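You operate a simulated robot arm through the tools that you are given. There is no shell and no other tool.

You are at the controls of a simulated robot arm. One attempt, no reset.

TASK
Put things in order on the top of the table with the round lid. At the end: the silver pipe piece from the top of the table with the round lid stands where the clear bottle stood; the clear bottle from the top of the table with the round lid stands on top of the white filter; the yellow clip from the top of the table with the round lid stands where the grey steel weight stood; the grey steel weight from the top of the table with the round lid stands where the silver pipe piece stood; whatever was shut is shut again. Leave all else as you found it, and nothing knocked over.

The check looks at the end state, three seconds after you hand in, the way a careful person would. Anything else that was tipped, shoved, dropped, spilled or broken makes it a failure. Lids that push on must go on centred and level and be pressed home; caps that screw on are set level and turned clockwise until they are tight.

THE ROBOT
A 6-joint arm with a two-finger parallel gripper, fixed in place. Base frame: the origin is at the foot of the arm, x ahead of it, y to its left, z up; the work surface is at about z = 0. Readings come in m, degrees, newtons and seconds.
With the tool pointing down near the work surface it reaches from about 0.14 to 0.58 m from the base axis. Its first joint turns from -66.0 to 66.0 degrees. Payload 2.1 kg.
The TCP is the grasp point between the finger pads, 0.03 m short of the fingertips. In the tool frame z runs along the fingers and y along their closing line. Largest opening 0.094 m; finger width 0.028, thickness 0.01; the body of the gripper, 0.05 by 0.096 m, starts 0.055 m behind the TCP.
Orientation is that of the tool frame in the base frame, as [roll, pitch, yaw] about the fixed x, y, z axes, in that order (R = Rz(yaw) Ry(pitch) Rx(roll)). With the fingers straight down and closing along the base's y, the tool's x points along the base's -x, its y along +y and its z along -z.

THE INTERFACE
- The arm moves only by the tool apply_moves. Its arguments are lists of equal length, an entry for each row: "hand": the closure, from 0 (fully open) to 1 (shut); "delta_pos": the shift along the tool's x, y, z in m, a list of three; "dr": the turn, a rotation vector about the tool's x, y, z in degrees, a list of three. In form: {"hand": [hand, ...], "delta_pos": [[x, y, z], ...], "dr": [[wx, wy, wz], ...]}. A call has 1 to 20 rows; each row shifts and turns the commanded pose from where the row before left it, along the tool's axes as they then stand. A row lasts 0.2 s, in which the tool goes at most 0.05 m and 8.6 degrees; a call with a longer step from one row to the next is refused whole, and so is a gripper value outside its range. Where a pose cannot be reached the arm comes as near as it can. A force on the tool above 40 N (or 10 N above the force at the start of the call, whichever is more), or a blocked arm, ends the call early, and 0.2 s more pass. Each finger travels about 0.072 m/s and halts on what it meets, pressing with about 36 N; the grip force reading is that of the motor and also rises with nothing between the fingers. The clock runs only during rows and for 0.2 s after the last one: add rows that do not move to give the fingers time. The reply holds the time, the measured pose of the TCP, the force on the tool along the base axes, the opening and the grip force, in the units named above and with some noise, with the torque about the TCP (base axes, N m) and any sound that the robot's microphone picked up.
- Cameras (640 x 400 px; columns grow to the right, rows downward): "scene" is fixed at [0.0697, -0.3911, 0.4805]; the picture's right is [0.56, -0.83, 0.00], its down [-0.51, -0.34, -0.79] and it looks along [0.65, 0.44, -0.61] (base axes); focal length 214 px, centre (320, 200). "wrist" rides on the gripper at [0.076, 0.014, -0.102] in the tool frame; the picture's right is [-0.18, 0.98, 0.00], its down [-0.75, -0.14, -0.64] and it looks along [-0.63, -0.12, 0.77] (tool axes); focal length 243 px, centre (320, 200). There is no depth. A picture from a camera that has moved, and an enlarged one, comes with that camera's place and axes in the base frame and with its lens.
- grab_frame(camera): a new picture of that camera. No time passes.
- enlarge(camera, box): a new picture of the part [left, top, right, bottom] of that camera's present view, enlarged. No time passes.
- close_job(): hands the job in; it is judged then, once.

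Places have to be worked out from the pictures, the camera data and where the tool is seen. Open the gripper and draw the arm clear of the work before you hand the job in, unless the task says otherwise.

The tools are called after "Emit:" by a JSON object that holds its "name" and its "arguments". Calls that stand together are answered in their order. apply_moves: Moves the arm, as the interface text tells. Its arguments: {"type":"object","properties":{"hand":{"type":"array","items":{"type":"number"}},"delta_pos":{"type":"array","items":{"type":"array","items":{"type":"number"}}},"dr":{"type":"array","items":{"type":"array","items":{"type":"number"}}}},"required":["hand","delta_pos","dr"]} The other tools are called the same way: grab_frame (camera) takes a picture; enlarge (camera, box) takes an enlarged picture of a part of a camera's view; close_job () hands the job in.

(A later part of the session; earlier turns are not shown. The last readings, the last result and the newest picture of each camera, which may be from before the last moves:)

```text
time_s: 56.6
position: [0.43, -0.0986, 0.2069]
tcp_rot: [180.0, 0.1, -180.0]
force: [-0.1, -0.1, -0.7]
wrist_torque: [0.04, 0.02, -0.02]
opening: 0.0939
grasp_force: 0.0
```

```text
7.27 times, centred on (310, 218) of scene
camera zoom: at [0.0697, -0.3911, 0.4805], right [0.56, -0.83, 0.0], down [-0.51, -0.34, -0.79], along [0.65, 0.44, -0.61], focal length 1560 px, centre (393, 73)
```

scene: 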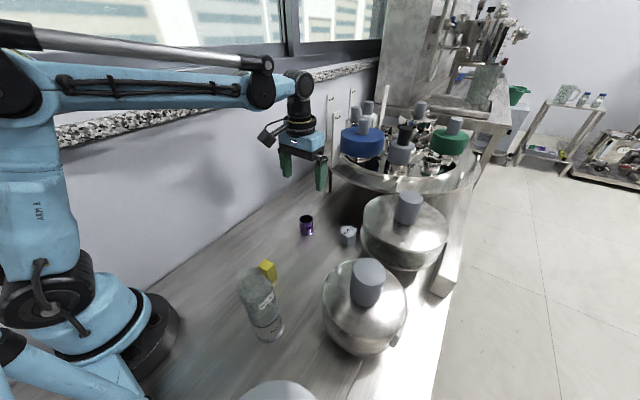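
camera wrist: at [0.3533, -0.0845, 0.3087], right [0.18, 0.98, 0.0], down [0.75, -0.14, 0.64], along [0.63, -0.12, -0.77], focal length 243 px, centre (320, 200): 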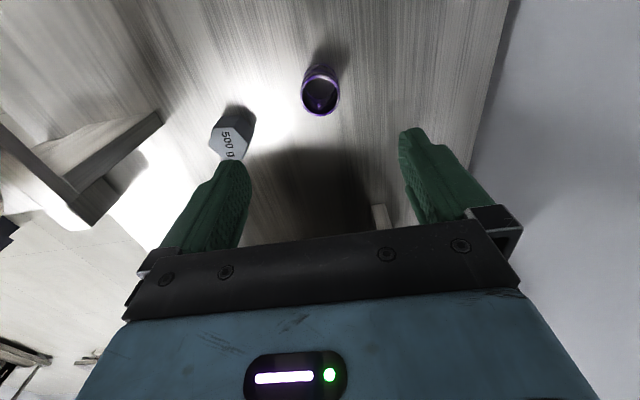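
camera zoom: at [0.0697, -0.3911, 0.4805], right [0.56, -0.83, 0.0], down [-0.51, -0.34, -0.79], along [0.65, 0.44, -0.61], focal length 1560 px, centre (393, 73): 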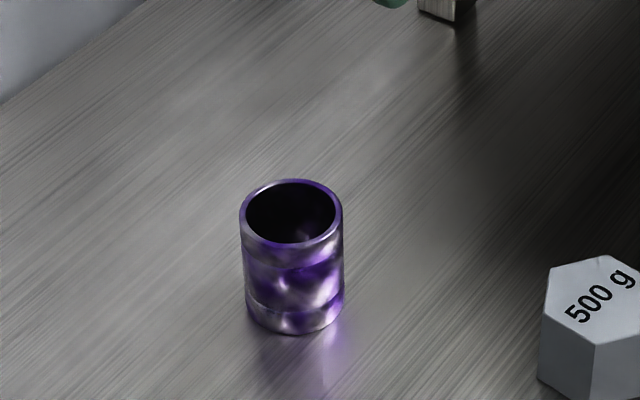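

Pipe stands exactly where the bottle was. Now the weight: I go higher and over toward (0.39, -0.20) for a close look at it.

Emit:
{"name": "apply_moves", "arguments": {"hand": [0, 0, 0, 0, 0, 0], "delta_pos": [[0, 0, -0.04], [0.01, -0.025, -0.035], [0.015, -0.03, 0], [0.015, -0.03, 0], [0, -0.015, 0], [0, 0, 0]], "dr": [[0, 0, 0], [0, 0, 0], [0, 0, 0], [0, 0, 0], [0, 0, 0], [0, 0, 0]]}}

Emit:
{"name": "grab_frame", "arguments": {"camera": "wrist"}}

Emit:
{"name": "enlarge", "arguments": {"camera": "wrist", "box": [250, 50, 390, 170]}}

```text
time_s: 58.0
position: [0.3896, -0.1985, 0.2809]
tcp_rot: [179.9, 0.1, -179.9]
force: [-1.2, -0.1, 0.0]
wrist_torque: [0.0, -0.01, 0.01]
opening: 0.094
grasp_force: 0.0
```

```text
taken
camera wrist: at [0.3133, -0.185, 0.3829], right [0.18, 0.98, 0.0], down [0.75, -0.14, 0.64], along [0.63, -0.12, -0.77], focal length 243 px, centre (320, 200)
```

wrist: 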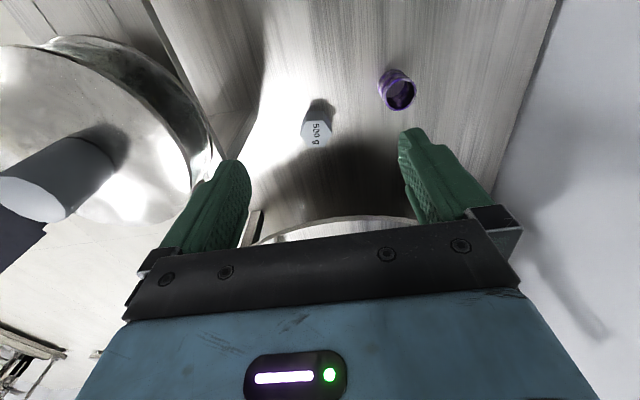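

```text
3.33 times, centred on (320, 110) of wrist
camera zoom: at [0.3133, -0.185, 0.3829], right [0.18, 0.98, 0.0], down [0.75, -0.14, 0.64], along [0.63, -0.12, -0.77], focal length 809 px, centre (320, 500)
```

zoom: 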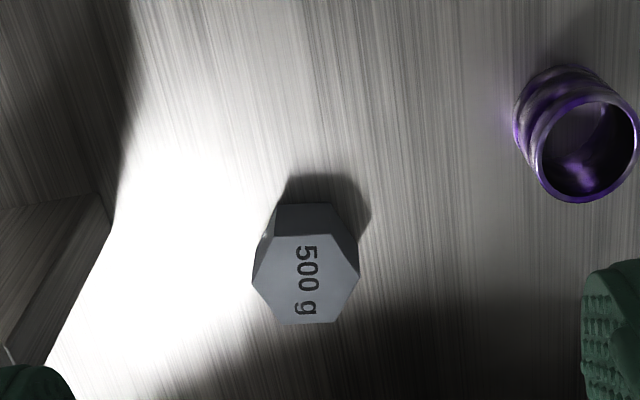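

The weight's hex top centres on (0.468, -0.2195), flats' normals at about 53°/113°/-7°. The round platform's rim seems to lie near x ≈ 0.52, z ≈ 0.167, so I check both more closely before approaching.

Emit:
{"name": "enlarge", "arguments": {"camera": "wrist", "box": [285, 90, 349, 155]}}

Emit:
{"name": "enlarge", "arguments": {"camera": "wrist", "box": [230, 180, 430, 250]}}

Emit:
{"name": "enlarge", "arguments": {"camera": "scene", "box": [310, 150, 430, 260]}}

```text
6.15 times, centred on (317, 122) of wrist
camera zoom: at [0.3133, -0.185, 0.3829], right [0.18, 0.98, 0.0], down [0.75, -0.14, 0.64], along [0.63, -0.12, -0.77], focal length 1493 px, centre (338, 677)
```

zoom: 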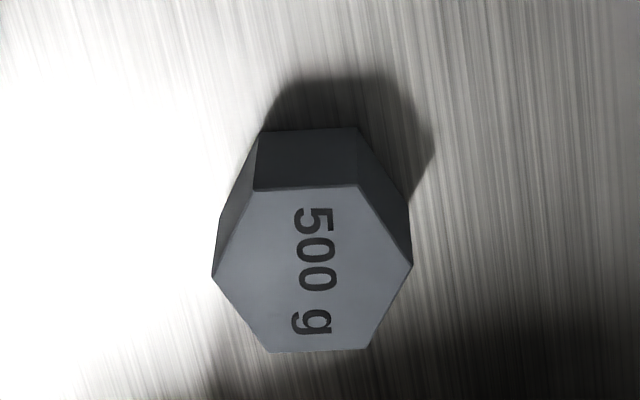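

```text
3.20 times, centred on (330, 215) of wrist
camera zoom: at [0.3133, -0.185, 0.3829], right [0.18, 0.98, 0.0], down [0.75, -0.14, 0.64], along [0.63, -0.12, -0.77], focal length 776 px, centre (288, 152)
```

zoom: 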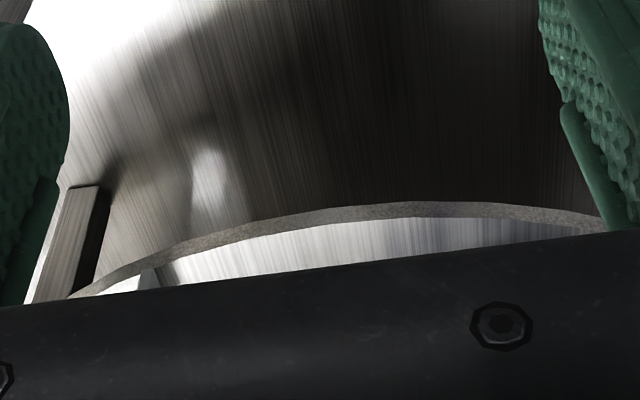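

```text
3.64 times, centred on (370, 205) of scene
camera zoom: at [0.0697, -0.3911, 0.4805], right [0.56, -0.83, 0.0], down [-0.51, -0.34, -0.79], along [0.65, 0.44, -0.61], focal length 780 px, centre (138, 182)
```

zoom: 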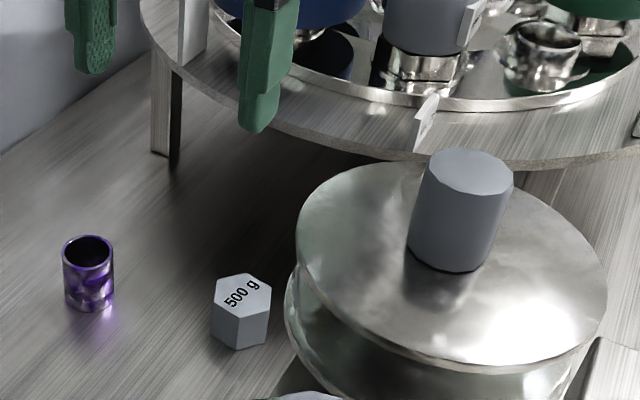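

Rim of the platform: lowest edge ≈ z 0.155, nearest x ≈ 0.52. To keep clear of it I'll grip the weight across the 52° flats with the tool tilted 15° (wrist leaning back toward -x,+y). First the rotation, tilt and horizontal move at height.

Emit:
{"name": "apply_moves", "arguments": {"hand": [0.3, 0.3, 0.3, 0.3, 0.3, 0.3, 0.3, 0.3, 0.3, 0.3, 0.3], "delta_pos": [[0, 0, 0], [0, 0, 0], [0, 0, 0], [0, 0, 0], [0, 0, 0], [0, 0, 0], [0, 0, 0], [-0.0242, 0.0103, 0.0065], [-0.0242, 0.0103, 0.0065], [-0.0242, 0.0103, 0.0065], [0, 0, 0]], "dr": [[0, 0, 7.54], [0, 0, 7.54], [0, 0, 7.54], [0, 0, 7.54], [0, 0, 7.54], [0, -7.5, 0], [0, -7.5, 0], [0, 0, 0], [0, 0, 0], [0, 0, 0], [0, 0, 0]]}}

Emit:
{"name": "grab_frame", "arguments": {"camera": "wrist"}}

Emit:
{"name": "grab_frame", "arguments": {"camera": "scene"}}

```text
time_s: 60.4
position: [0.4681, -0.2199, 0.2811]
tcp_rot: [179.9, 15.1, 142.4]
force: [0.2, -0.1, 0.8]
wrist_torque: [0.03, 0.02, 0.0]
opening: 0.0659
grasp_force: 0.1
```

```text
taken
camera wrist: at [0.3973, -0.1476, 0.3596], right [0.74, 0.67, 0.05], down [0.36, -0.45, 0.82], along [0.57, -0.59, -0.58], focal length 243 px, centre (320, 200)
```

wrist: 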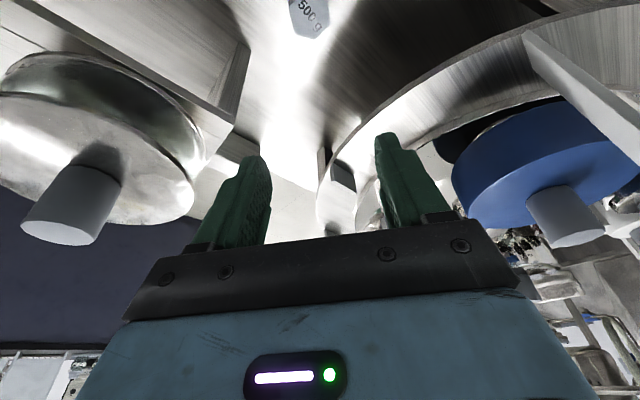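

```text
taken
```

scene: 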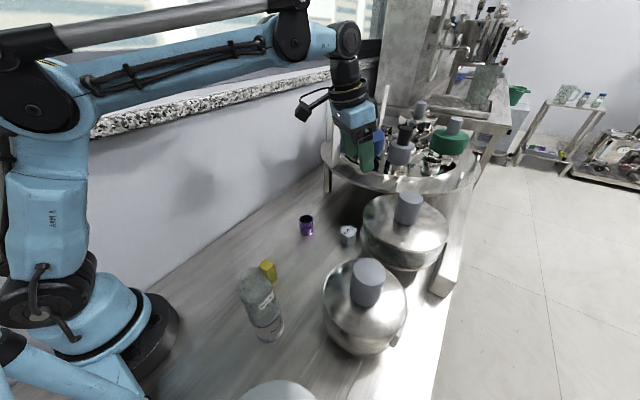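

Pose is right: TCP (0.468, -0.220), tilt 15°, yaw 142.4. I descend vertically in two stages, checking clearance at z ≈ 0.15.

Emit:
{"name": "apply_moves", "arguments": {"hand": [0.3, 0.3, 0.3, 0.3, 0.3], "delta_pos": [[0.0085, 0, 0.0316], [0.0085, 0, 0.0316], [0.0085, 0, 0.0316], [0.0085, 0, 0.0316], [0, 0, 0]], "dr": [[0, 0, 0], [0, 0, 0], [0, 0, 0], [0, 0, 0], [0, 0, 0]]}}

Emit:
{"name": "grab_frame", "arguments": {"camera": "wrist"}}

Emit:
{"name": "enlarge", "arguments": {"camera": "scene", "box": [290, 130, 420, 260]}}

```text
time_s: 61.6
position: [0.4682, -0.2205, 0.1513]
tcp_rot: [180.0, 15.1, 142.3]
force: [0.5, 0.2, 0.3]
wrist_torque: [0.02, -0.01, -0.02]
opening: 0.0658
grasp_force: 0.2
```

```text
taken
camera wrist: at [0.3968, -0.1482, 0.23], right [0.74, 0.67, 0.05], down [0.36, -0.45, 0.82], along [0.57, -0.59, -0.58], focal length 243 px, centre (320, 200)
```

wrist: 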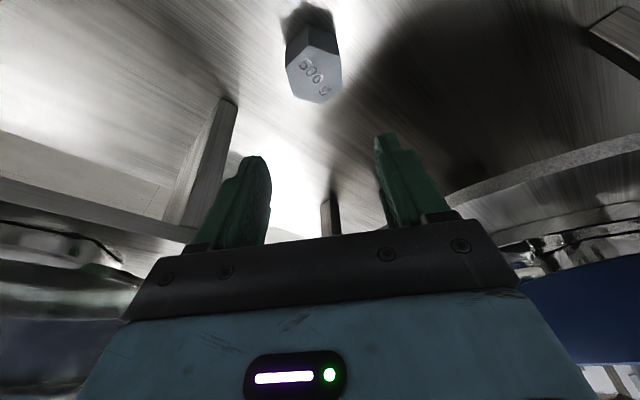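

```text
3.08 times, centred on (355, 195) of scene
camera zoom: at [0.0697, -0.3911, 0.4805], right [0.56, -0.83, 0.0], down [-0.51, -0.34, -0.79], along [0.65, 0.44, -0.61], focal length 660 px, centre (212, 215)
```

zoom: 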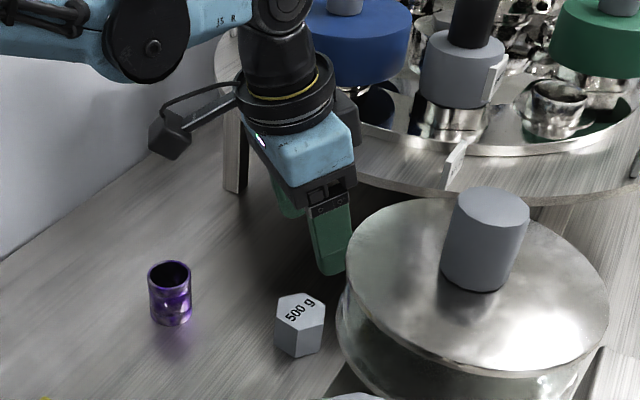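

Emit:
{"name": "enlarge", "arguments": {"camera": "wrist", "box": [270, 0, 360, 110]}}

```text
3.64 times, centred on (315, 55) of wrist
camera zoom: at [0.3968, -0.1482, 0.23], right [0.74, 0.67, 0.05], down [0.36, -0.45, 0.82], along [0.57, -0.59, -0.58], focal length 882 px, centre (338, 727)
```

zoom: 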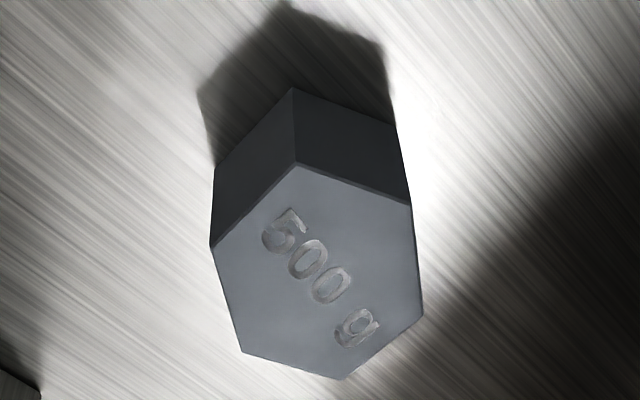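

The flats are parallel to the pads (width 0.0425) and centred within 2 mm. I descend to TCP z ≈ 0.038.

Emit:
{"name": "apply_moves", "arguments": {"hand": [0.3, 0.3, 0.3, 0.3, 0.3, 0.3], "delta_pos": [[0.0055, 0.001, 0.0245], [0.00647, 0, 0.02415], [0.00647, 0, 0.02415], [0.00647, 0, 0.02415], [0.00344, 0, 0.0126], [0, 0, 0]], "dr": [[0, 0, 0], [0, 0, 0], [0, 0, 0], [0, 0, 0], [0, 0, 0], [0, 0, 0]]}}

Emit:
{"name": "grab_frame", "arguments": {"camera": "wrist"}}

Emit:
{"name": "enlarge", "arguments": {"camera": "scene", "box": [290, 150, 420, 270]}}

```text
time_s: 63.0
position: [0.4699, -0.2203, 0.0368]
tcp_rot: [179.9, 15.1, 142.5]
force: [0.1, -0.1, -0.1]
wrist_torque: [-0.01, 0.02, 0.03]
opening: 0.0656
grasp_force: 0.0
```

```text
taken
camera wrist: at [0.3994, -0.1478, 0.1154], right [0.74, 0.67, 0.05], down [0.36, -0.45, 0.82], along [0.57, -0.59, -0.58], focal length 243 px, centre (320, 200)
```

wrist: 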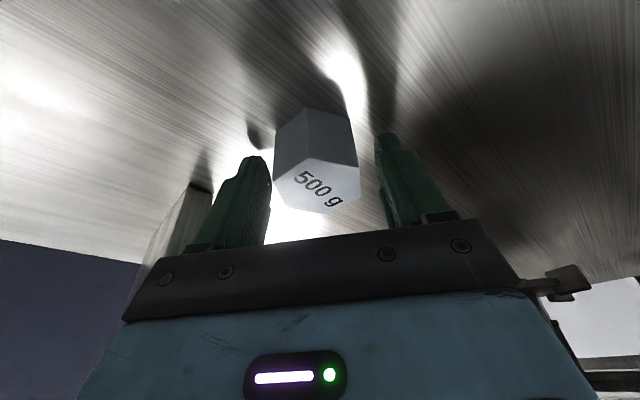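

```text
3.33 times, centred on (355, 210) of scene
camera zoom: at [0.0697, -0.3911, 0.4805], right [0.56, -0.83, 0.0], down [-0.51, -0.34, -0.79], along [0.65, 0.44, -0.61], focal length 715 px, centre (203, 167)
```

zoom: 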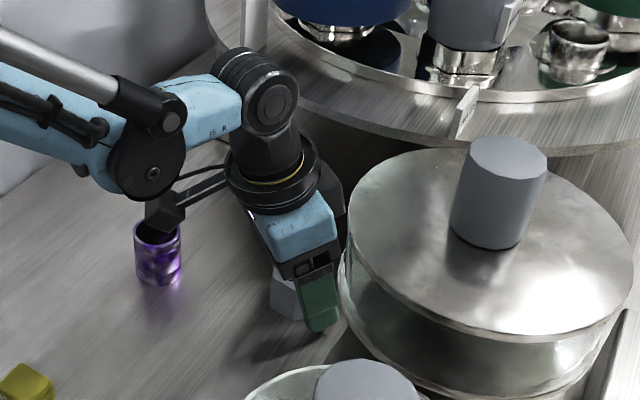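

No contact, weight between the pads. Closing on the flats.

Emit:
{"name": "apply_moves", "arguments": {"hand": [0.45, 0.6, 0.65, 0.65, 0.65, 0.65], "delta_pos": [[0, 0, 0], [0, 0, 0], [0, 0, 0], [0, 0, 0], [0, 0, 0], [0, 0, 0]], "dr": [[0, 0, 0], [0, 0, 0], [0, 0, 0], [0, 0, 0], [0, 0, 0], [0, 0, 0]]}}

Emit:
{"name": "grab_frame", "arguments": {"camera": "wrist"}}

```text
time_s: 64.4
position: [0.4696, -0.2189, 0.0364]
tcp_rot: [179.9, 15.2, 142.3]
force: [0.4, -0.5, 0.2]
wrist_torque: [-0.04, 0.01, 0.01]
opening: 0.0479
grasp_force: 36.5
```

```text
taken
camera wrist: at [0.3994, -0.1477, 0.1156], right [0.74, 0.67, 0.05], down [0.36, -0.45, 0.82], along [0.57, -0.59, -0.58], focal length 243 px, centre (320, 200)
```

wrist: 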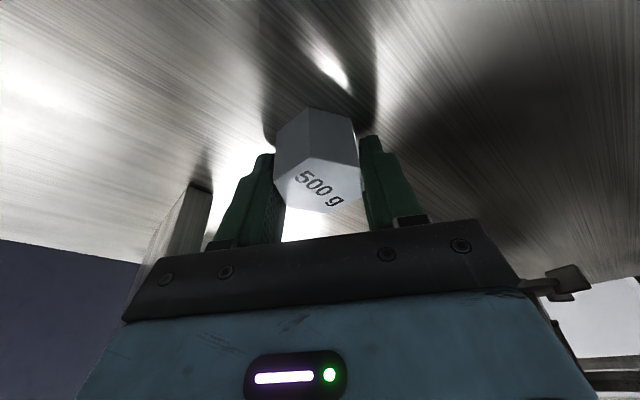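

Grip holds at 0.048 opening, 36 N. I lift slowly, straight up.

Emit:
{"name": "apply_moves", "arguments": {"hand": [0.65, 0.65, 0.65, 0.65, 0.65, 0.65], "delta_pos": [[-0.00078, 0, -0.0029], [-0.0013, 0, -0.0048], [-0.0026, 0, -0.00966], [-0.0039, 0, -0.0145], [-0.0039, 0, -0.0145], [0, 0, 0]], "dr": [[0, 0, 0], [0, 0, 0], [0, 0, 0], [0, 0, 0], [0, 0, 0], [0, 0, 0]]}}

Emit:
{"name": "grab_frame", "arguments": {"camera": "wrist"}}

Emit:
{"name": "enlarge", "arguments": {"camera": "scene", "box": [290, 150, 420, 270]}}

```text
time_s: 65.8
position: [0.4701, -0.2188, 0.0856]
tcp_rot: [179.9, 15.1, 142.5]
force: [0.5, -1.0, -4.8]
wrist_torque: [0.0, 0.0, -0.03]
opening: 0.0478
grasp_force: 35.6
```

```text
taken
camera wrist: at [0.3993, -0.1475, 0.1636], right [0.74, 0.67, 0.05], down [0.36, -0.45, 0.82], along [0.57, -0.59, -0.58], focal length 243 px, centre (320, 200)
```

wrist: 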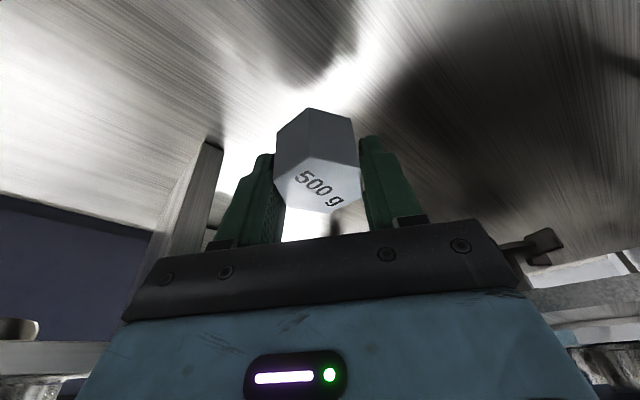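

```text
3.33 times, centred on (355, 210) of scene
camera zoom: at [0.0697, -0.3911, 0.4805], right [0.56, -0.83, 0.0], down [-0.51, -0.34, -0.79], along [0.65, 0.44, -0.61], focal length 715 px, centre (203, 167)
```

zoom: 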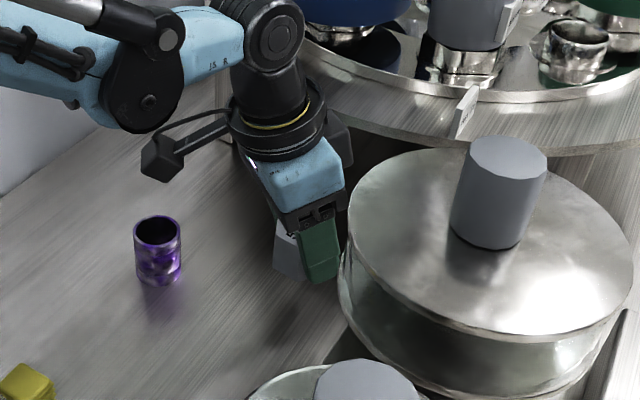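

Weight is off the table (-4.8 N, upright). I raise it further and carry it over toward the pipe's old place.

Emit:
{"name": "apply_moves", "arguments": {"hand": [0.65, 0.65, 0.65, 0.65, 0.65, 0.65, 0.65, 0.65, 0.65, 0.65, 0.65, 0.65, 0.65], "delta_pos": [[-0.004, 0, -0.015], [-0.0065, 0, -0.0242], [-0.0065, 0, -0.0242], [-0.0065, 0, -0.0242], [-0.0045, 0, -0.0168], [0.0087, -0.0052, -0.0023], [0.01737, -0.01036, -0.00466], [0.01737, -0.01036, -0.00466], [0.01737, -0.01036, -0.00466], [0.01737, -0.01036, -0.00466], [0.01737, -0.01036, -0.00466], [0.0261, -0.0155, -0.007], [0, 0, 0]], "dr": [[0, 0, 0], [0, 0, 0], [0, 0, 0], [0, 0, 0], [0, 0, 0], [0, 0, 0], [0, 0, 0], [0, 0, 0], [0, 0, 0], [0, 0, 0], [0, 0, 0], [0, 0, 0], [0, 0, 0]]}}

Emit:
{"name": "grab_frame", "arguments": {"camera": "scene"}}

```text
time_s: 68.6
position: [0.3248, -0.2007, 0.1945]
tcp_rot: [179.9, 15.1, 142.5]
force: [0.3, -0.5, -4.1]
wrist_torque: [0.02, 0.01, 0.03]
opening: 0.048
grasp_force: 35.9
```

```text
taken
```

scene: 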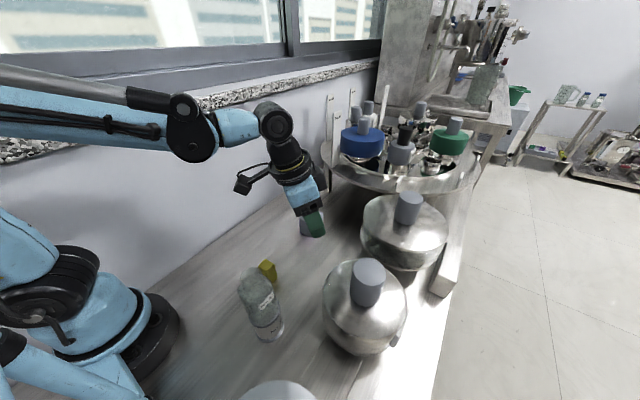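

Now I swing the yaw to 90° about the vertical (keeping the tilt, so the weight stays level) so the camera housing stays clear of the clip and bottle.

Emit:
{"name": "apply_moves", "arguments": {"hand": [0.65, 0.65, 0.65, 0.65, 0.65, 0.65, 0.65, 0.65], "delta_pos": [[0, 0, 0], [0, 0, 0], [0, 0, 0], [0, 0, 0], [0, 0, 0], [0, 0, 0], [0, 0, 0], [0, 0, 0]], "dr": [[1.94, 0, 7.24], [1.94, 0, 7.24], [1.94, 0, 7.24], [1.94, 0, 7.24], [1.94, 0, 7.24], [1.94, 0, 7.24], [1.94, 0, 7.24], [0, 0, 0]]}}

Emit:
{"name": "grab_frame", "arguments": {"camera": "wrist"}}

Emit:
{"name": "grab_frame", "arguments": {"camera": "scene"}}

```text
time_s: 70.4
position: [0.3244, -0.1997, 0.1933]
tcp_rot: [180.0, 14.9, 89.7]
force: [-0.1, 0.3, -4.9]
wrist_torque: [0.0, 0.01, 0.0]
opening: 0.048
grasp_force: 35.8
```

```text
taken
camera wrist: at [0.3395, -0.1002, 0.272], right [0.98, -0.18, 0.05], down [-0.14, -0.56, 0.81], along [-0.12, -0.81, -0.58], focal length 243 px, centre (320, 200)
```

wrist: 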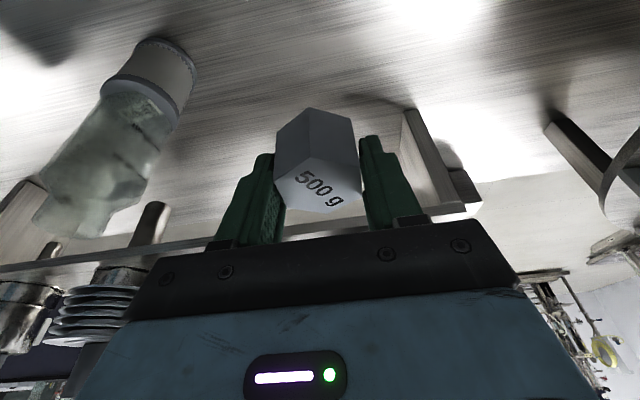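

```text
taken
```

scene: 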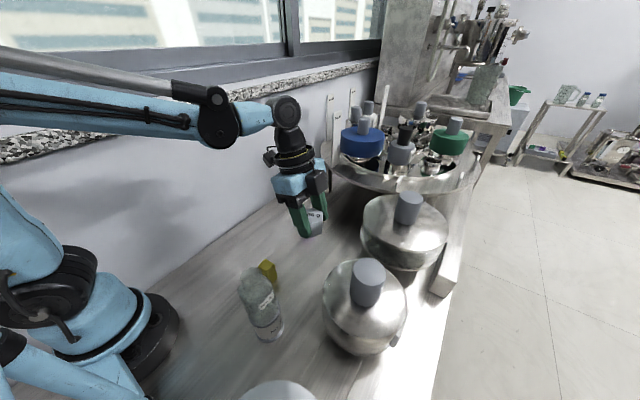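

Weight is held level. I centre it (+1.6 mm in x) over (0.326, -0.199) and lower to just above the table.

Emit:
{"name": "apply_moves", "arguments": {"hand": [0.65, 0.65, 0.65, 0.65, 0.65, 0.65, 0.65, 0.65], "delta_pos": [[0.0032, 0.0016, 0.012], [0.00647, 0, 0.02415], [0.00647, 0, 0.02415], [0.00647, 0, 0.02415], [0.00647, 0, 0.02415], [0.00647, 0, 0.02415], [0.0036, 0, 0.0135], [0, 0, 0]], "dr": [[0, 0, 0], [0, 0, 0], [0, 0, 0], [0, 0, 0], [0, 0, 0], [0, 0, 0], [0, 0, 0], [0, 0, 0]]}}

Emit:
{"name": "enlarge", "arguments": {"camera": "scene", "box": [240, 180, 370, 300]}}

Emit:
{"name": "grab_frame", "arguments": {"camera": "wrist"}}

```text
time_s: 72.2
position: [0.3272, -0.2, 0.0414]
tcp_rot: [179.8, 14.9, 89.8]
force: [0.5, -0.2, -4.9]
wrist_torque: [-0.01, 0.0, 0.03]
opening: 0.0475
grasp_force: 35.1
```

```text
3.33 times, centred on (305, 240) of scene
camera zoom: at [0.0697, -0.3911, 0.4805], right [0.56, -0.83, 0.0], down [-0.51, -0.34, -0.79], along [0.65, 0.44, -0.61], focal length 715 px, centre (370, 67)
```

zoom: 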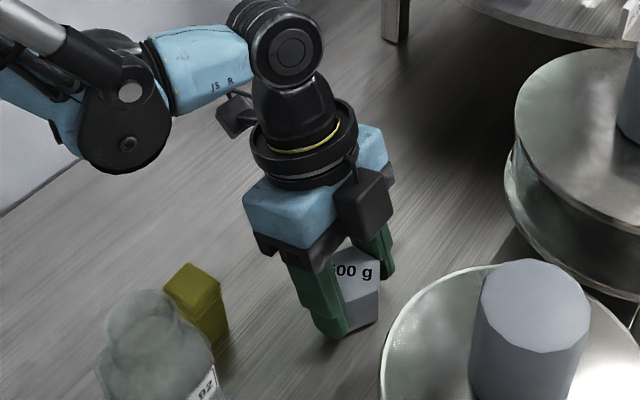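

```text
taken
camera wrist: at [0.3413, -0.1006, 0.12], right [0.98, -0.18, 0.05], down [-0.14, -0.56, 0.81], along [-0.12, -0.81, -0.58], focal length 243 px, centre (320, 200)
```

wrist: 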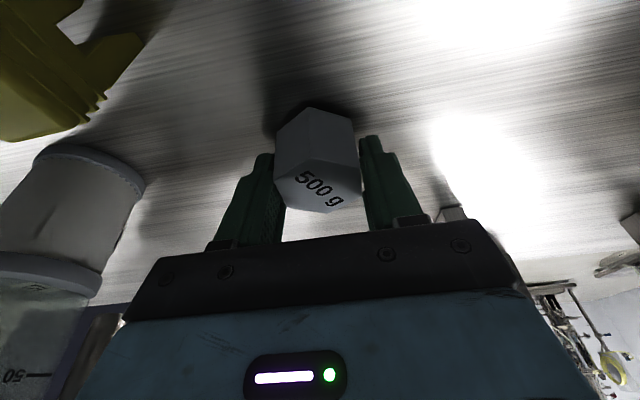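

About 5 mm to go; creeping down while watching the force.

Emit:
{"name": "apply_moves", "arguments": {"hand": [0.65, 0.65, 0.65, 0.65], "delta_pos": [[0.0004, 0, 0.0015], [0.0004, 0, 0.0015], [0.00026, 0, 0.00097], [0, 0, 0]], "dr": [[0, 0, 0], [0, 0, 0], [0, 0, 0], [0, 0, 0]]}}

```text
time_s: 73.2
position: [0.3265, -0.2004, 0.0381]
tcp_rot: [179.9, 15.0, 89.9]
force: [1.0, 0.6, -5.4]
wrist_torque: [0.0, 0.03, 0.0]
opening: 0.0478
grasp_force: 36.5
```

Emit:
{"name": "apply_moves", "arguments": {"hand": [0.65, 0.65, 0.65], "delta_pos": [[0.00026, 0, 0.00097], [0, 0, 0], [0, 0, 0]], "dr": [[0, 0, 0], [0, 0, 0], [0, 0, 0]]}}

```text
time_s: 74.0
position: [0.3265, -0.1995, 0.0377]
tcp_rot: [179.8, 15.0, 89.9]
force: [-1.9, 3.3, 28.4]
wrist_torque: [-0.21, 0.06, 0.06]
opening: 0.0478
grasp_force: 35.9
```

Firm contact (+28 N); I ease off by under a millimetre before opening.

Emit:
{"name": "apply_moves", "arguments": {"hand": [0.65, 0.65], "delta_pos": [[-0.0002, 0, -0.0006], [0, 0, 0]], "dr": [[0, 0, 0], [0, 0, 0]]}}

```text
time_s: 74.6
position: [0.3271, -0.2, 0.0363]
tcp_rot: [179.9, 15.0, 89.7]
force: [-0.4, -3.1, 2.5]
wrist_torque: [-0.28, 0.04, 0.02]
opening: 0.0478
grasp_force: 36.7
```

Now nearly unloaded. Opening the fingers and then withdrawing along the tool axis.

Emit:
{"name": "apply_moves", "arguments": {"hand": [0.5, 0.4, 0.3, 0.2, 0.2], "delta_pos": [[0, 0, 0], [0, 0, 0], [0, 0, 0], [0, 0, 0], [0, 0, 0]], "dr": [[0, 0, 0], [0, 0, 0], [0, 0, 0], [0, 0, 0], [0, 0, 0]]}}

Emit:
{"name": "grab_frame", "arguments": {"camera": "wrist"}}

Emit:
{"name": "enlarge", "arguments": {"camera": "scene", "box": [240, 180, 370, 300]}}

```text
time_s: 75.8
position: [0.3271, -0.1998, 0.037]
tcp_rot: [179.7, 15.1, 89.9]
force: [0.8, -0.8, -0.5]
wrist_torque: [-0.02, -0.01, -0.02]
opening: 0.0752
grasp_force: 0.0
```

```text
taken
camera wrist: at [0.3413, -0.1003, 0.1157], right [0.98, -0.18, 0.05], down [-0.14, -0.56, 0.81], along [-0.12, -0.81, -0.58], focal length 243 px, centre (320, 200)
```

wrist: 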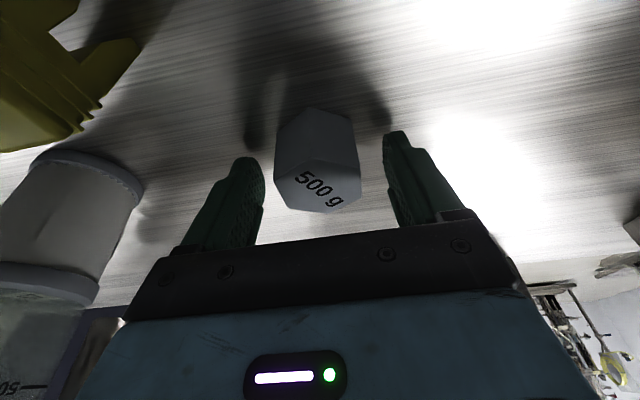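

```text
3.33 times, centred on (305, 240) of scene
camera zoom: at [0.0697, -0.3911, 0.4805], right [0.56, -0.83, 0.0], down [-0.51, -0.34, -0.79], along [0.65, 0.44, -0.61], focal length 715 px, centre (370, 67)
```

zoom: 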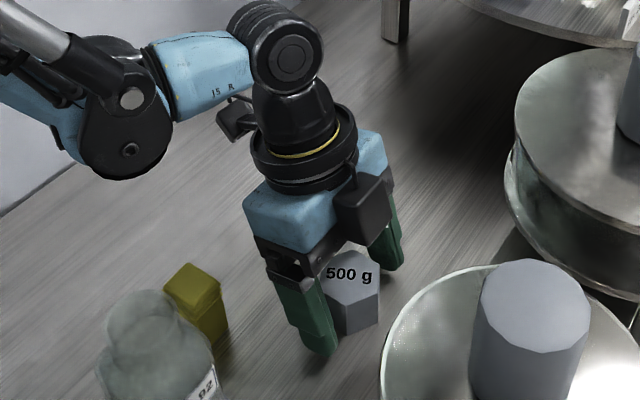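

Weight stands at the pipe's old spot. I withdraw straight up.

Emit:
{"name": "apply_moves", "arguments": {"hand": [0.2, 0.2, 0.2, 0.2, 0.1, 0, 0, 0], "delta_pos": [[-0.0039, 0, -0.0145], [-0.0065, 0, -0.0242], [-0.0078, 0, -0.029], [-0.0091, 0, -0.0338], [-0.0091, 0, -0.0338], [-0.0091, 0, -0.0338], [-0.0065, 0, -0.0242], [0, 0, 0]], "dr": [[0, 0, 0], [0, 0, 0], [0, 0, 0], [0, 0, 0], [0, 0, 0], [0, 0, 0], [0, 0, 0], [0, 0, 0]]}}

Emit:
{"name": "grab_frame", "arguments": {"camera": "scene"}}

Emit:
{"name": "enlarge", "arguments": {"camera": "scene", "box": [240, 200, 370, 300]}}

```text
time_s: 77.6
position: [0.3263, -0.2, 0.2371]
tcp_rot: [179.8, 15.0, 89.9]
force: [0.0, 0.6, -0.1]
wrist_torque: [0.0, 0.0, 0.0]
opening: 0.0938
grasp_force: 0.1
```

```text
taken
```

scene: 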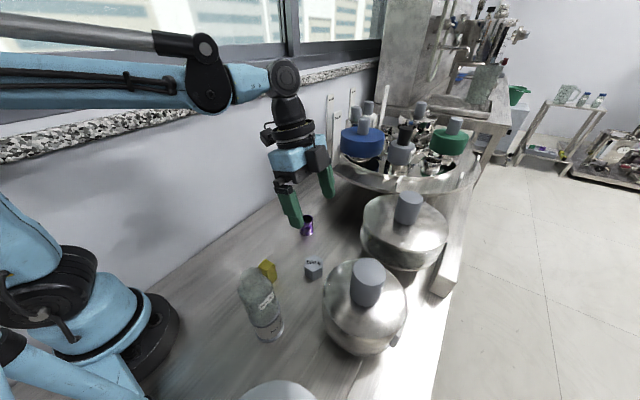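

```text
4.00 times, centred on (305, 250) of scene
camera zoom: at [0.0697, -0.3911, 0.4805], right [0.56, -0.83, 0.0], down [-0.51, -0.34, -0.79], along [0.65, 0.44, -0.61], focal length 858 px, centre (380, 0)
```

zoom: 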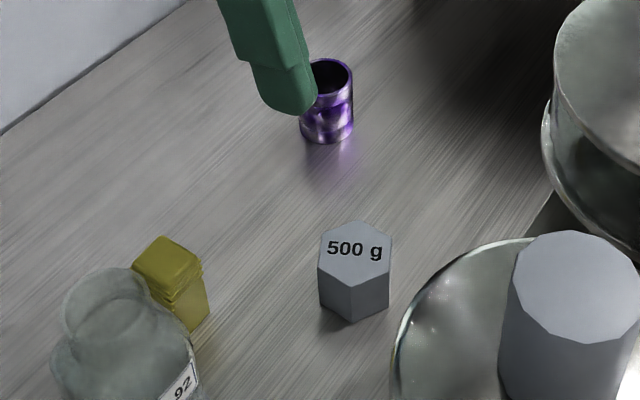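

Weight stands properly at the pipe's former place. Now I swing back to yaw 180 (keeping the 15° tilt) and move toward the clip for a close look.

Emit:
{"name": "apply_moves", "arguments": {"hand": [0, 0, 0, 0, 0, 0, 0, 0, 0, 0, 0, 0, 0, 0, 0, 0, 0, 0], "delta_pos": [[0, 0, 0], [0, 0, 0], [0, 0, 0], [0, 0, 0], [0, 0, 0], [0, 0, 0], [0, 0, 0], [0, 0, 0], [0, 0, 0], [0, 0, 0], [0, 0, 0], [0.0304, 0.02, -0.0082], [0.0304, 0.02, -0.0082], [0.0304, 0.02, -0.0082], [0.0242, 0.02, -0.0065], [0, 0, 0], [0, 0, 0], [0, 0, 0]], "dr": [[-2.12, 0, -7.92], [-2.12, 0, -7.92], [-2.12, 0, -7.92], [-2.12, 0, -7.92], [-2.12, 0, -7.92], [-2.12, 0, -7.92], [-2.12, 0, -7.92], [-2.12, 0, -7.92], [-2.12, 0, -7.92], [-2.12, 0, -7.92], [-2.12, 0, -7.92], [0, 0, 0], [0, 0, 0], [0, 0, 0], [0, 0, 0], [0, 0, 0], [0, 0, 0], [0, 0, 0]]}}

Emit:
{"name": "grab_frame", "arguments": {"camera": "wrist"}}

Emit:
{"name": "grab_frame", "arguments": {"camera": "scene"}}

```text
time_s: 81.4
position: [0.2057, -0.1199, 0.2358]
tcp_rot: [180.0, 15.0, -180.0]
force: [0.5, 0.5, 0.4]
wrist_torque: [0.01, 0.0, 0.0]
opening: 0.0939
grasp_force: 0.1
```

```text
taken
camera wrist: at [0.1054, -0.107, 0.3147], right [0.18, 0.98, 0.05], down [0.56, -0.14, 0.82], along [0.81, -0.12, -0.58], focal length 243 px, centre (320, 200)
```

wrist: 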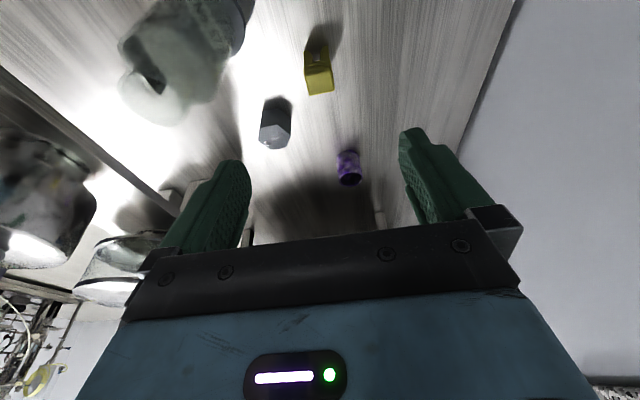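

```text
taken
```

scene: 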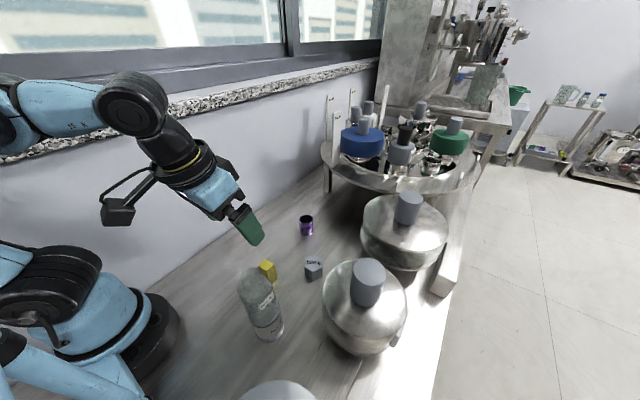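

Emit:
{"name": "enlarge", "arguments": {"camera": "wrist", "box": [280, 20, 360, 110]}}

```text
4.44 times, centred on (320, 65) of wrist
camera zoom: at [0.1054, -0.107, 0.3147], right [0.18, 0.98, 0.05], down [0.56, -0.14, 0.82], along [0.81, -0.12, -0.58], focal length 1078 px, centre (320, 800)
```

zoom: 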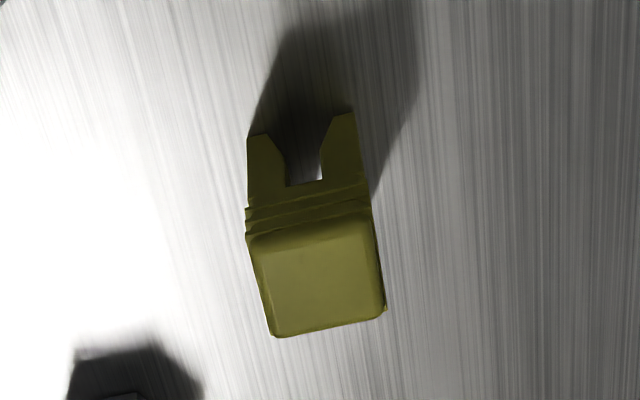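

Clip centre ≈ (0.248, -0.1205), nearly axis-aligned (≈1.6°), ~0.029 wide. I move above it and descend to z ≈ 0.07 first.

Emit:
{"name": "apply_moves", "arguments": {"hand": [0.3, 0.3, 0.3, 0.3, 0.3, 0.3, 0.3, 0.3, 0.3, 0.3], "delta_pos": [[-0.0204, -0.0003, 0.0055], [-0.0204, -0.0003, 0.0055], [0, 0, 0], [0.00776, 0, 0.02898], [0.00776, 0, 0.02898], [0.00776, 0, 0.02898], [0.00776, 0, 0.02898], [0.00518, 0, 0.0193], [0.00388, 0, 0.0145], [0, 0, 0]], "dr": [[0, 0, 0], [0, 0, 0], [0, 0, 0], [0, 0, 0], [0, 0, 0], [0, 0, 0], [0, 0, 0], [0, 0, 0], [0, 0, 0], [0, 0, 0]]}}

Emit:
{"name": "grab_frame", "arguments": {"camera": "wrist"}}

Emit:
{"name": "enlarge", "arguments": {"camera": "scene", "box": [200, 200, 330, 320]}}

```text
time_s: 83.6
position: [0.2492, -0.1218, 0.0813]
tcp_rot: [179.9, 15.0, -179.9]
force: [0.8, -0.2, -0.3]
wrist_torque: [0.0, 0.0, -0.03]
opening: 0.066
grasp_force: 0.0
```

```text
taken
camera wrist: at [0.1495, -0.108, 0.1602], right [0.18, 0.98, 0.05], down [0.56, -0.14, 0.82], along [0.81, -0.12, -0.58], focal length 243 px, centre (320, 200)
```

wrist: 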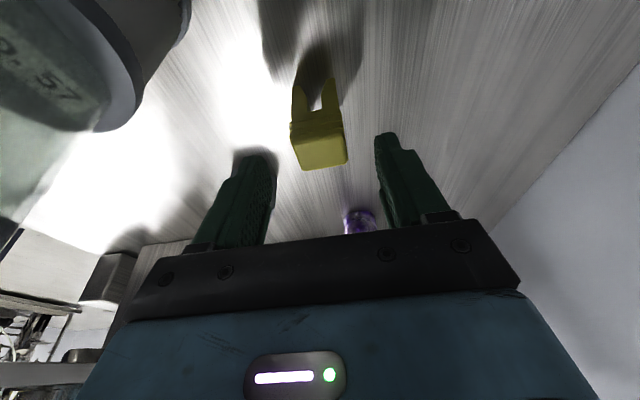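

```text
3.33 times, centred on (265, 260) of scene
camera zoom: at [0.0697, -0.3911, 0.4805], right [0.56, -0.83, 0.0], down [-0.51, -0.34, -0.79], along [0.65, 0.44, -0.61], focal length 715 px, centre (503, 0)
```

zoom: 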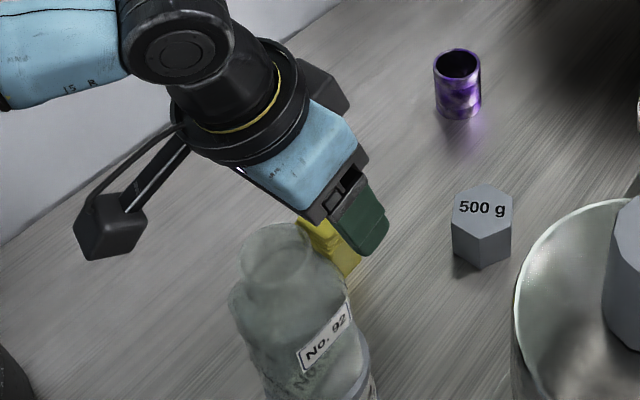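

Clip is centred between the fingers, bottle clear. Final descent to z ≈ 0.04 and close.

Emit:
{"name": "apply_moves", "arguments": {"hand": [0.3, 0.3, 0.3, 0.3], "delta_pos": [[0.0062, 0.001, 0.019], [0.00518, 0, 0.0193], [0.0003, 0, 0.0012], [0, 0, 0]], "dr": [[0, 0, 0], [0, 0, 0], [0, 0, 0], [0, 0, 0]]}}

Emit:
{"name": "grab_frame", "arguments": {"camera": "wrist"}}

Emit:
{"name": "enlarge", "arguments": {"camera": "scene", "box": [200, 200, 330, 320]}}

```text
time_s: 84.6
position: [0.2478, -0.1213, 0.0406]
tcp_rot: [180.0, 15.1, -179.9]
force: [0.2, -1.0, 0.1]
wrist_torque: [-0.01, -0.01, -0.02]
opening: 0.0659
grasp_force: 0.1
```

```text
taken
camera wrist: at [0.1484, -0.1069, 0.1192], right [0.18, 0.98, 0.05], down [0.56, -0.14, 0.82], along [0.81, -0.12, -0.58], focal length 243 px, centre (320, 200)
```

wrist: 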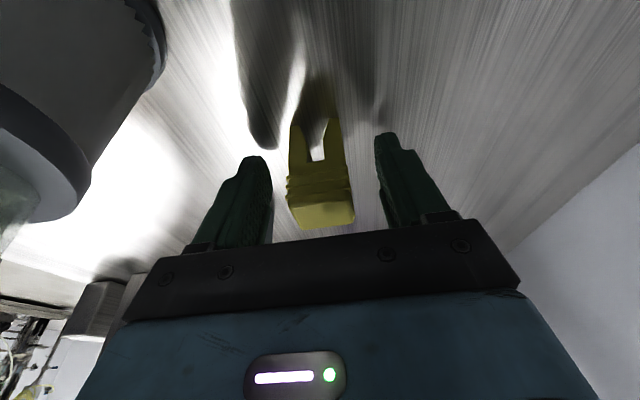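

```text
3.33 times, centred on (265, 260) of scene
camera zoom: at [0.0697, -0.3911, 0.4805], right [0.56, -0.83, 0.0], down [-0.51, -0.34, -0.79], along [0.65, 0.44, -0.61], focal length 715 px, centre (503, 0)
```

zoom: 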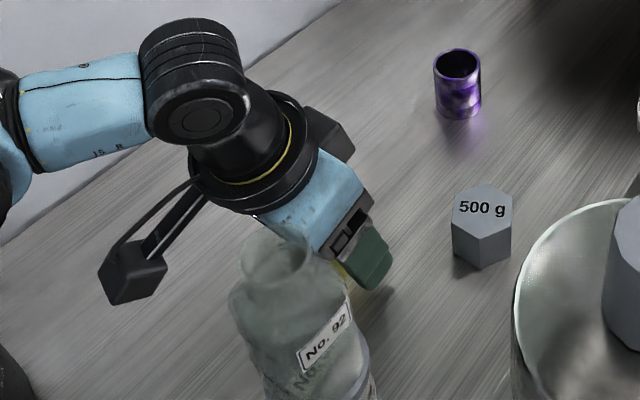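

Clear of everything. Closing on the clip.

Emit:
{"name": "apply_moves", "arguments": {"hand": [0.45, 0.6, 0.75, 0.8, 0.8, 0.8], "delta_pos": [[0, 0.0005, 0], [0, 0, 0], [0, 0, 0], [0, 0, 0], [0, 0, 0], [0, 0, 0]], "dr": [[0, 0, 0], [0, 0, 0], [0, 0, 0], [0, 0, 0], [0, 0, 0], [0, 0, 0]]}}

Emit:
{"name": "grab_frame", "arguments": {"camera": "wrist"}}

```text
time_s: 86.0
position: [0.2483, -0.1207, 0.0421]
tcp_rot: [-179.9, 15.0, -179.9]
force: [-0.4, -0.3, -0.4]
wrist_torque: [-0.01, 0.06, -0.02]
opening: 0.033
grasp_force: 36.1
```

```text
taken
camera wrist: at [0.1483, -0.1063, 0.1191], right [0.18, 0.98, 0.05], down [0.56, -0.14, 0.82], along [0.81, -0.12, -0.58], focal length 243 px, centre (320, 200)
```

wrist: 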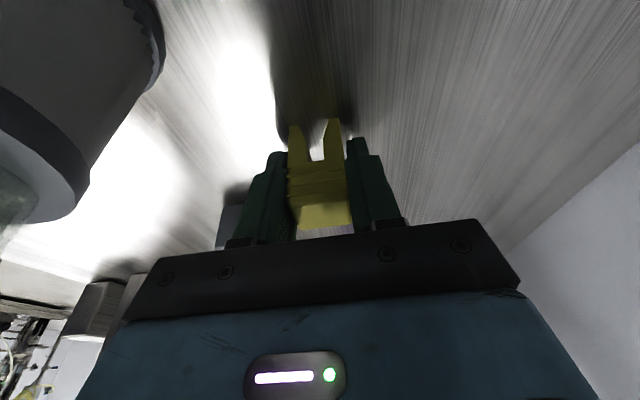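

Clip gripped (0.033). Lifting straight up, then carrying to the weight's former place.

Emit:
{"name": "apply_moves", "arguments": {"hand": [0.8, 0.8, 0.8, 0.8, 0.8, 0.8, 0.8], "delta_pos": [[-0.0013, 0, -0.0048], [-0.0026, 0, -0.00966], [-0.0052, 0, -0.0193], [-0.0065, 0, -0.0242], [-0.0065, 0, -0.0242], [-0.0065, 0, -0.0242], [0, 0, 0]], "dr": [[0, 0, 0], [0, 0, 0], [0, 0, 0], [0, 0, 0], [0, 0, 0], [0, 0, 0], [0, 0, 0]]}}

Emit:
{"name": "grab_frame", "arguments": {"camera": "wrist"}}

Emit:
{"name": "grab_frame", "arguments": {"camera": "scene"}}

```text
time_s: 87.6
position: [0.2486, -0.119, 0.151]
tcp_rot: [-179.9, 15.1, -180.0]
force: [-0.8, -0.3, -0.8]
wrist_torque: [0.0, 0.01, -0.03]
opening: 0.0332
grasp_force: 36.2
```

```text
taken
camera wrist: at [0.1483, -0.1058, 0.2292], right [0.18, 0.98, 0.05], down [0.56, -0.14, 0.82], along [0.81, -0.12, -0.58], focal length 243 px, centre (320, 200)
```

wrist: 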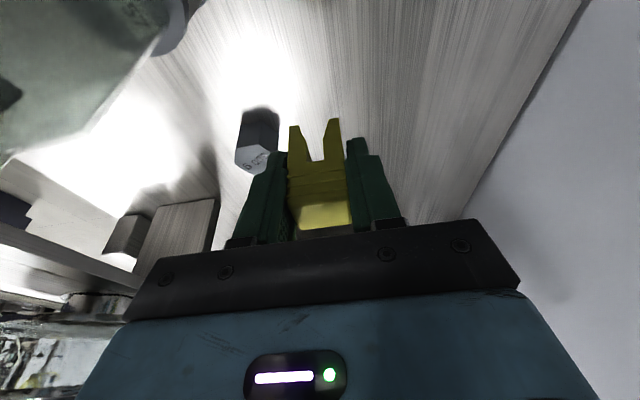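

```text
taken
```

scene: 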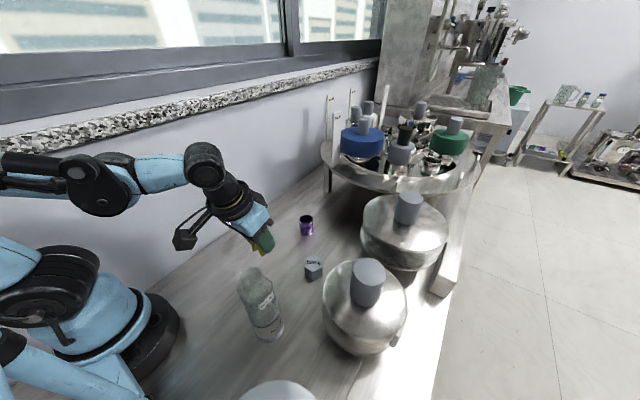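

Clip held without slip. Moving to (0.4695, -0.2195) at z ≈ 0.15.

Emit:
{"name": "apply_moves", "arguments": {"hand": [0.8, 0.8, 0.8, 0.8, 0.8, 0.8, 0.8, 0.8, 0.8, 0.8, 0.8, 0.8, 0.8, 0.8], "delta_pos": [[-0.00889, -0.0042, 0.00238], [-0.01778, -0.00838, 0.00476], [-0.01778, -0.00838, 0.00476], [-0.01778, -0.00838, 0.00476], [-0.01778, -0.00838, 0.00476], [-0.01778, -0.00838, 0.00476], [-0.01778, -0.00838, 0.00476], [-0.01778, -0.00838, 0.00476], [-0.01778, -0.00838, 0.00476], [-0.01778, -0.00838, 0.00476], [-0.01778, -0.00838, 0.00476], [-0.01778, -0.00838, 0.00476], [-0.00889, -0.0042, 0.00238], [0, 0, 0]], "dr": [[0, 0, 0], [0, 0, 0], [0, 0, 0], [0, 0, 0], [0, 0, 0], [0, 0, 0], [0, 0, 0], [0, 0, 0], [0, 0, 0], [0, 0, 0], [0, 0, 0], [0, 0, 0], [0, 0, 0], [0, 0, 0]]}}

Emit:
{"name": "grab_frame", "arguments": {"camera": "wrist"}}

Emit:
{"name": "enlarge", "arguments": {"camera": "scene", "box": [280, 130, 420, 270]}}

```text
time_s: 90.6
position: [0.4701, -0.2196, 0.1505]
tcp_rot: [-180.0, 15.1, -179.9]
force: [0.8, -0.1, 0.0]
wrist_torque: [0.03, -0.03, -0.01]
opening: 0.0332
grasp_force: 35.3
```

```text
taken
camera wrist: at [0.3693, -0.2064, 0.2292], right [0.18, 0.98, 0.05], down [0.56, -0.14, 0.82], along [0.81, -0.12, -0.58], focal length 243 px, centre (320, 200)
```

wrist: 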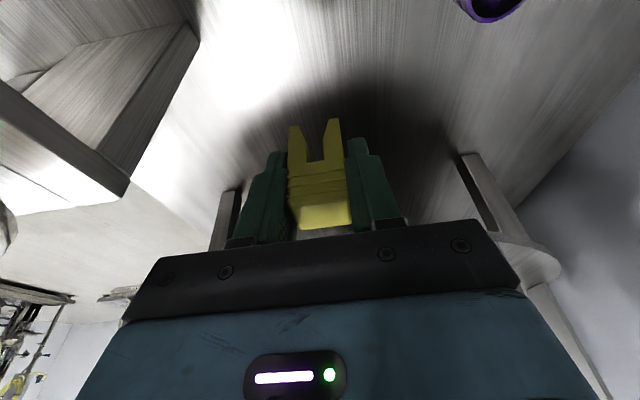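

```text
2.86 times, centred on (350, 200) of scene
camera zoom: at [0.0697, -0.3911, 0.4805], right [0.56, -0.83, 0.0], down [-0.51, -0.34, -0.79], along [0.65, 0.44, -0.61], focal length 613 px, centre (234, 200)
```

zoom: 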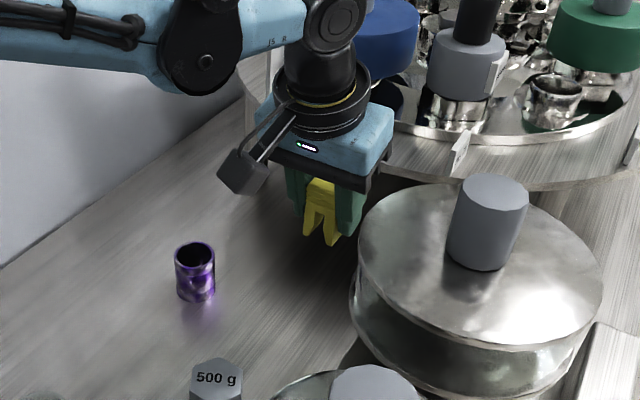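

All clear of the platform rim thanks to the tilt. Descending to just above the table.

Emit:
{"name": "apply_moves", "arguments": {"hand": [0.8, 0.8, 0.8, 0.8, 0.8, 0.8, 0.8], "delta_pos": [[0.0032, 0, 0.012], [0.00647, 0, 0.02415], [0.00647, 0, 0.02415], [0.00518, 0, 0.0193], [0.0039, 0, 0.0145], [0.0019, 0, 0.0072], [0, 0, 0]], "dr": [[0, 0, 0], [0, 0, 0], [0, 0, 0], [0, 0, 0], [0, 0, 0], [0, 0, 0], [0, 0, 0]]}}

Emit:
{"name": "grab_frame", "arguments": {"camera": "wrist"}}

Emit:
{"name": "enlarge", "arguments": {"camera": "scene", "box": [280, 150, 420, 270]}}

```text
time_s: 92.2
position: [0.4698, -0.2208, 0.0456]
tcp_rot: [180.0, 15.1, -179.8]
force: [0.5, -0.2, 0.0]
wrist_torque: [0.02, 0.01, -0.01]
opening: 0.0332
grasp_force: 36.2
```

```text
taken
camera wrist: at [0.3696, -0.2063, 0.124], right [0.18, 0.98, 0.05], down [0.56, -0.14, 0.82], along [0.81, -0.12, -0.58], focal length 243 px, centre (320, 200)
```

wrist: 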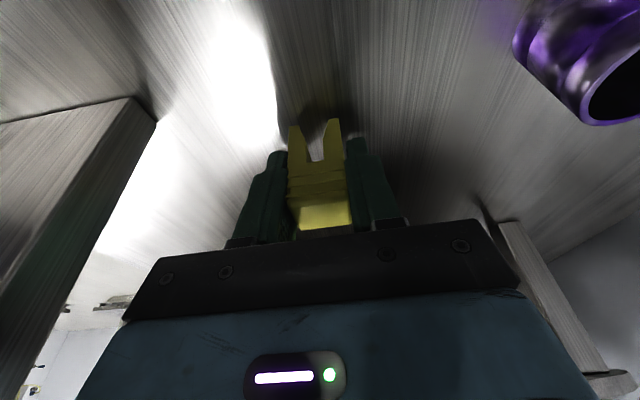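

```text
3.33 times, centred on (350, 210) of scene
camera zoom: at [0.0697, -0.3911, 0.4805], right [0.56, -0.83, 0.0], down [-0.51, -0.34, -0.79], along [0.65, 0.44, -0.61], focal length 715 px, centre (220, 167)
```

zoom: 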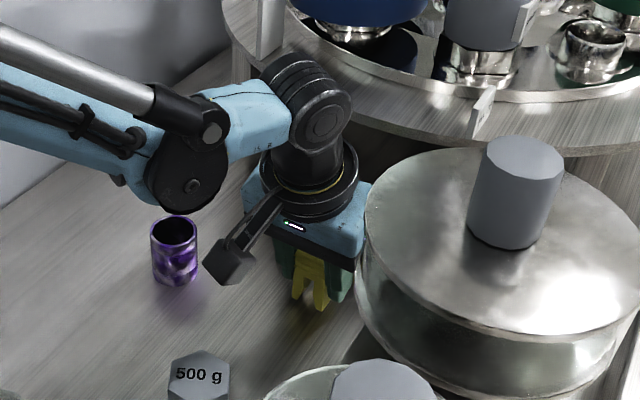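

Clip ~4 mm above the table. Creeping down with force watch.

Emit:
{"name": "apply_moves", "arguments": {"hand": [0.8, 0.8, 0.8], "delta_pos": [[0.0004, 0, 0.0015], [0.0003, 0, 0.001], [0, 0, 0]], "dr": [[0, 0, 0], [0, 0, 0], [0, 0, 0]]}}

Emit:
{"name": "apply_moves", "arguments": {"hand": [0.8, 0.8, 0.8], "delta_pos": [[0.0002, 0, 0.0008], [0, 0, 0], [0, 0, 0]], "dr": [[0, 0, 0], [0, 0, 0], [0, 0, 0]]}}

```text
time_s: 93.0
position: [0.4704, -0.2201, 0.0436]
tcp_rot: [180.0, 15.1, -180.0]
force: [-0.3, 0.1, 0.3]
wrist_torque: [0.01, -0.04, 0.0]
opening: 0.033
grasp_force: 35.5
```

```text
time_s: 93.8
position: [0.4696, -0.2203, 0.0427]
tcp_rot: [180.0, 15.1, -179.8]
force: [-0.3, -0.4, 0.5]
wrist_torque: [-0.03, -0.01, -0.01]
opening: 0.033
grasp_force: 36.1
```

Emit:
{"name": "apply_moves", "arguments": {"hand": [0.8, 0.8, 0.8], "delta_pos": [[0.0002, 0, 0.0007], [0, 0, 0], [0, 0, 0]], "dr": [[0, 0, 0], [0, 0, 0], [0, 0, 0]]}}

```text
time_s: 94.6
position: [0.4697, -0.2199, 0.042]
tcp_rot: [-180.0, 15.2, -179.9]
force: [-0.3, 0.1, -0.4]
wrist_torque: [-0.01, -0.02, 0.03]
opening: 0.0331
grasp_force: 36.1
```

Still no contact at z ≈ 0.042. Another small step down.

Emit:
{"name": "apply_moves", "arguments": {"hand": [0.8, 0.8, 0.8], "delta_pos": [[0.0002, 0, 0.0007], [0, 0, 0], [0, 0, 0]], "dr": [[0, 0, 0], [0, 0, 0], [0, 0, 0]]}}

```text
time_s: 95.4
position: [0.4702, -0.2196, 0.0413]
tcp_rot: [180.0, 15.1, -179.9]
force: [0.5, 0.1, -0.1]
wrist_torque: [0.01, -0.03, 0.0]
opening: 0.033
grasp_force: 36.4
```

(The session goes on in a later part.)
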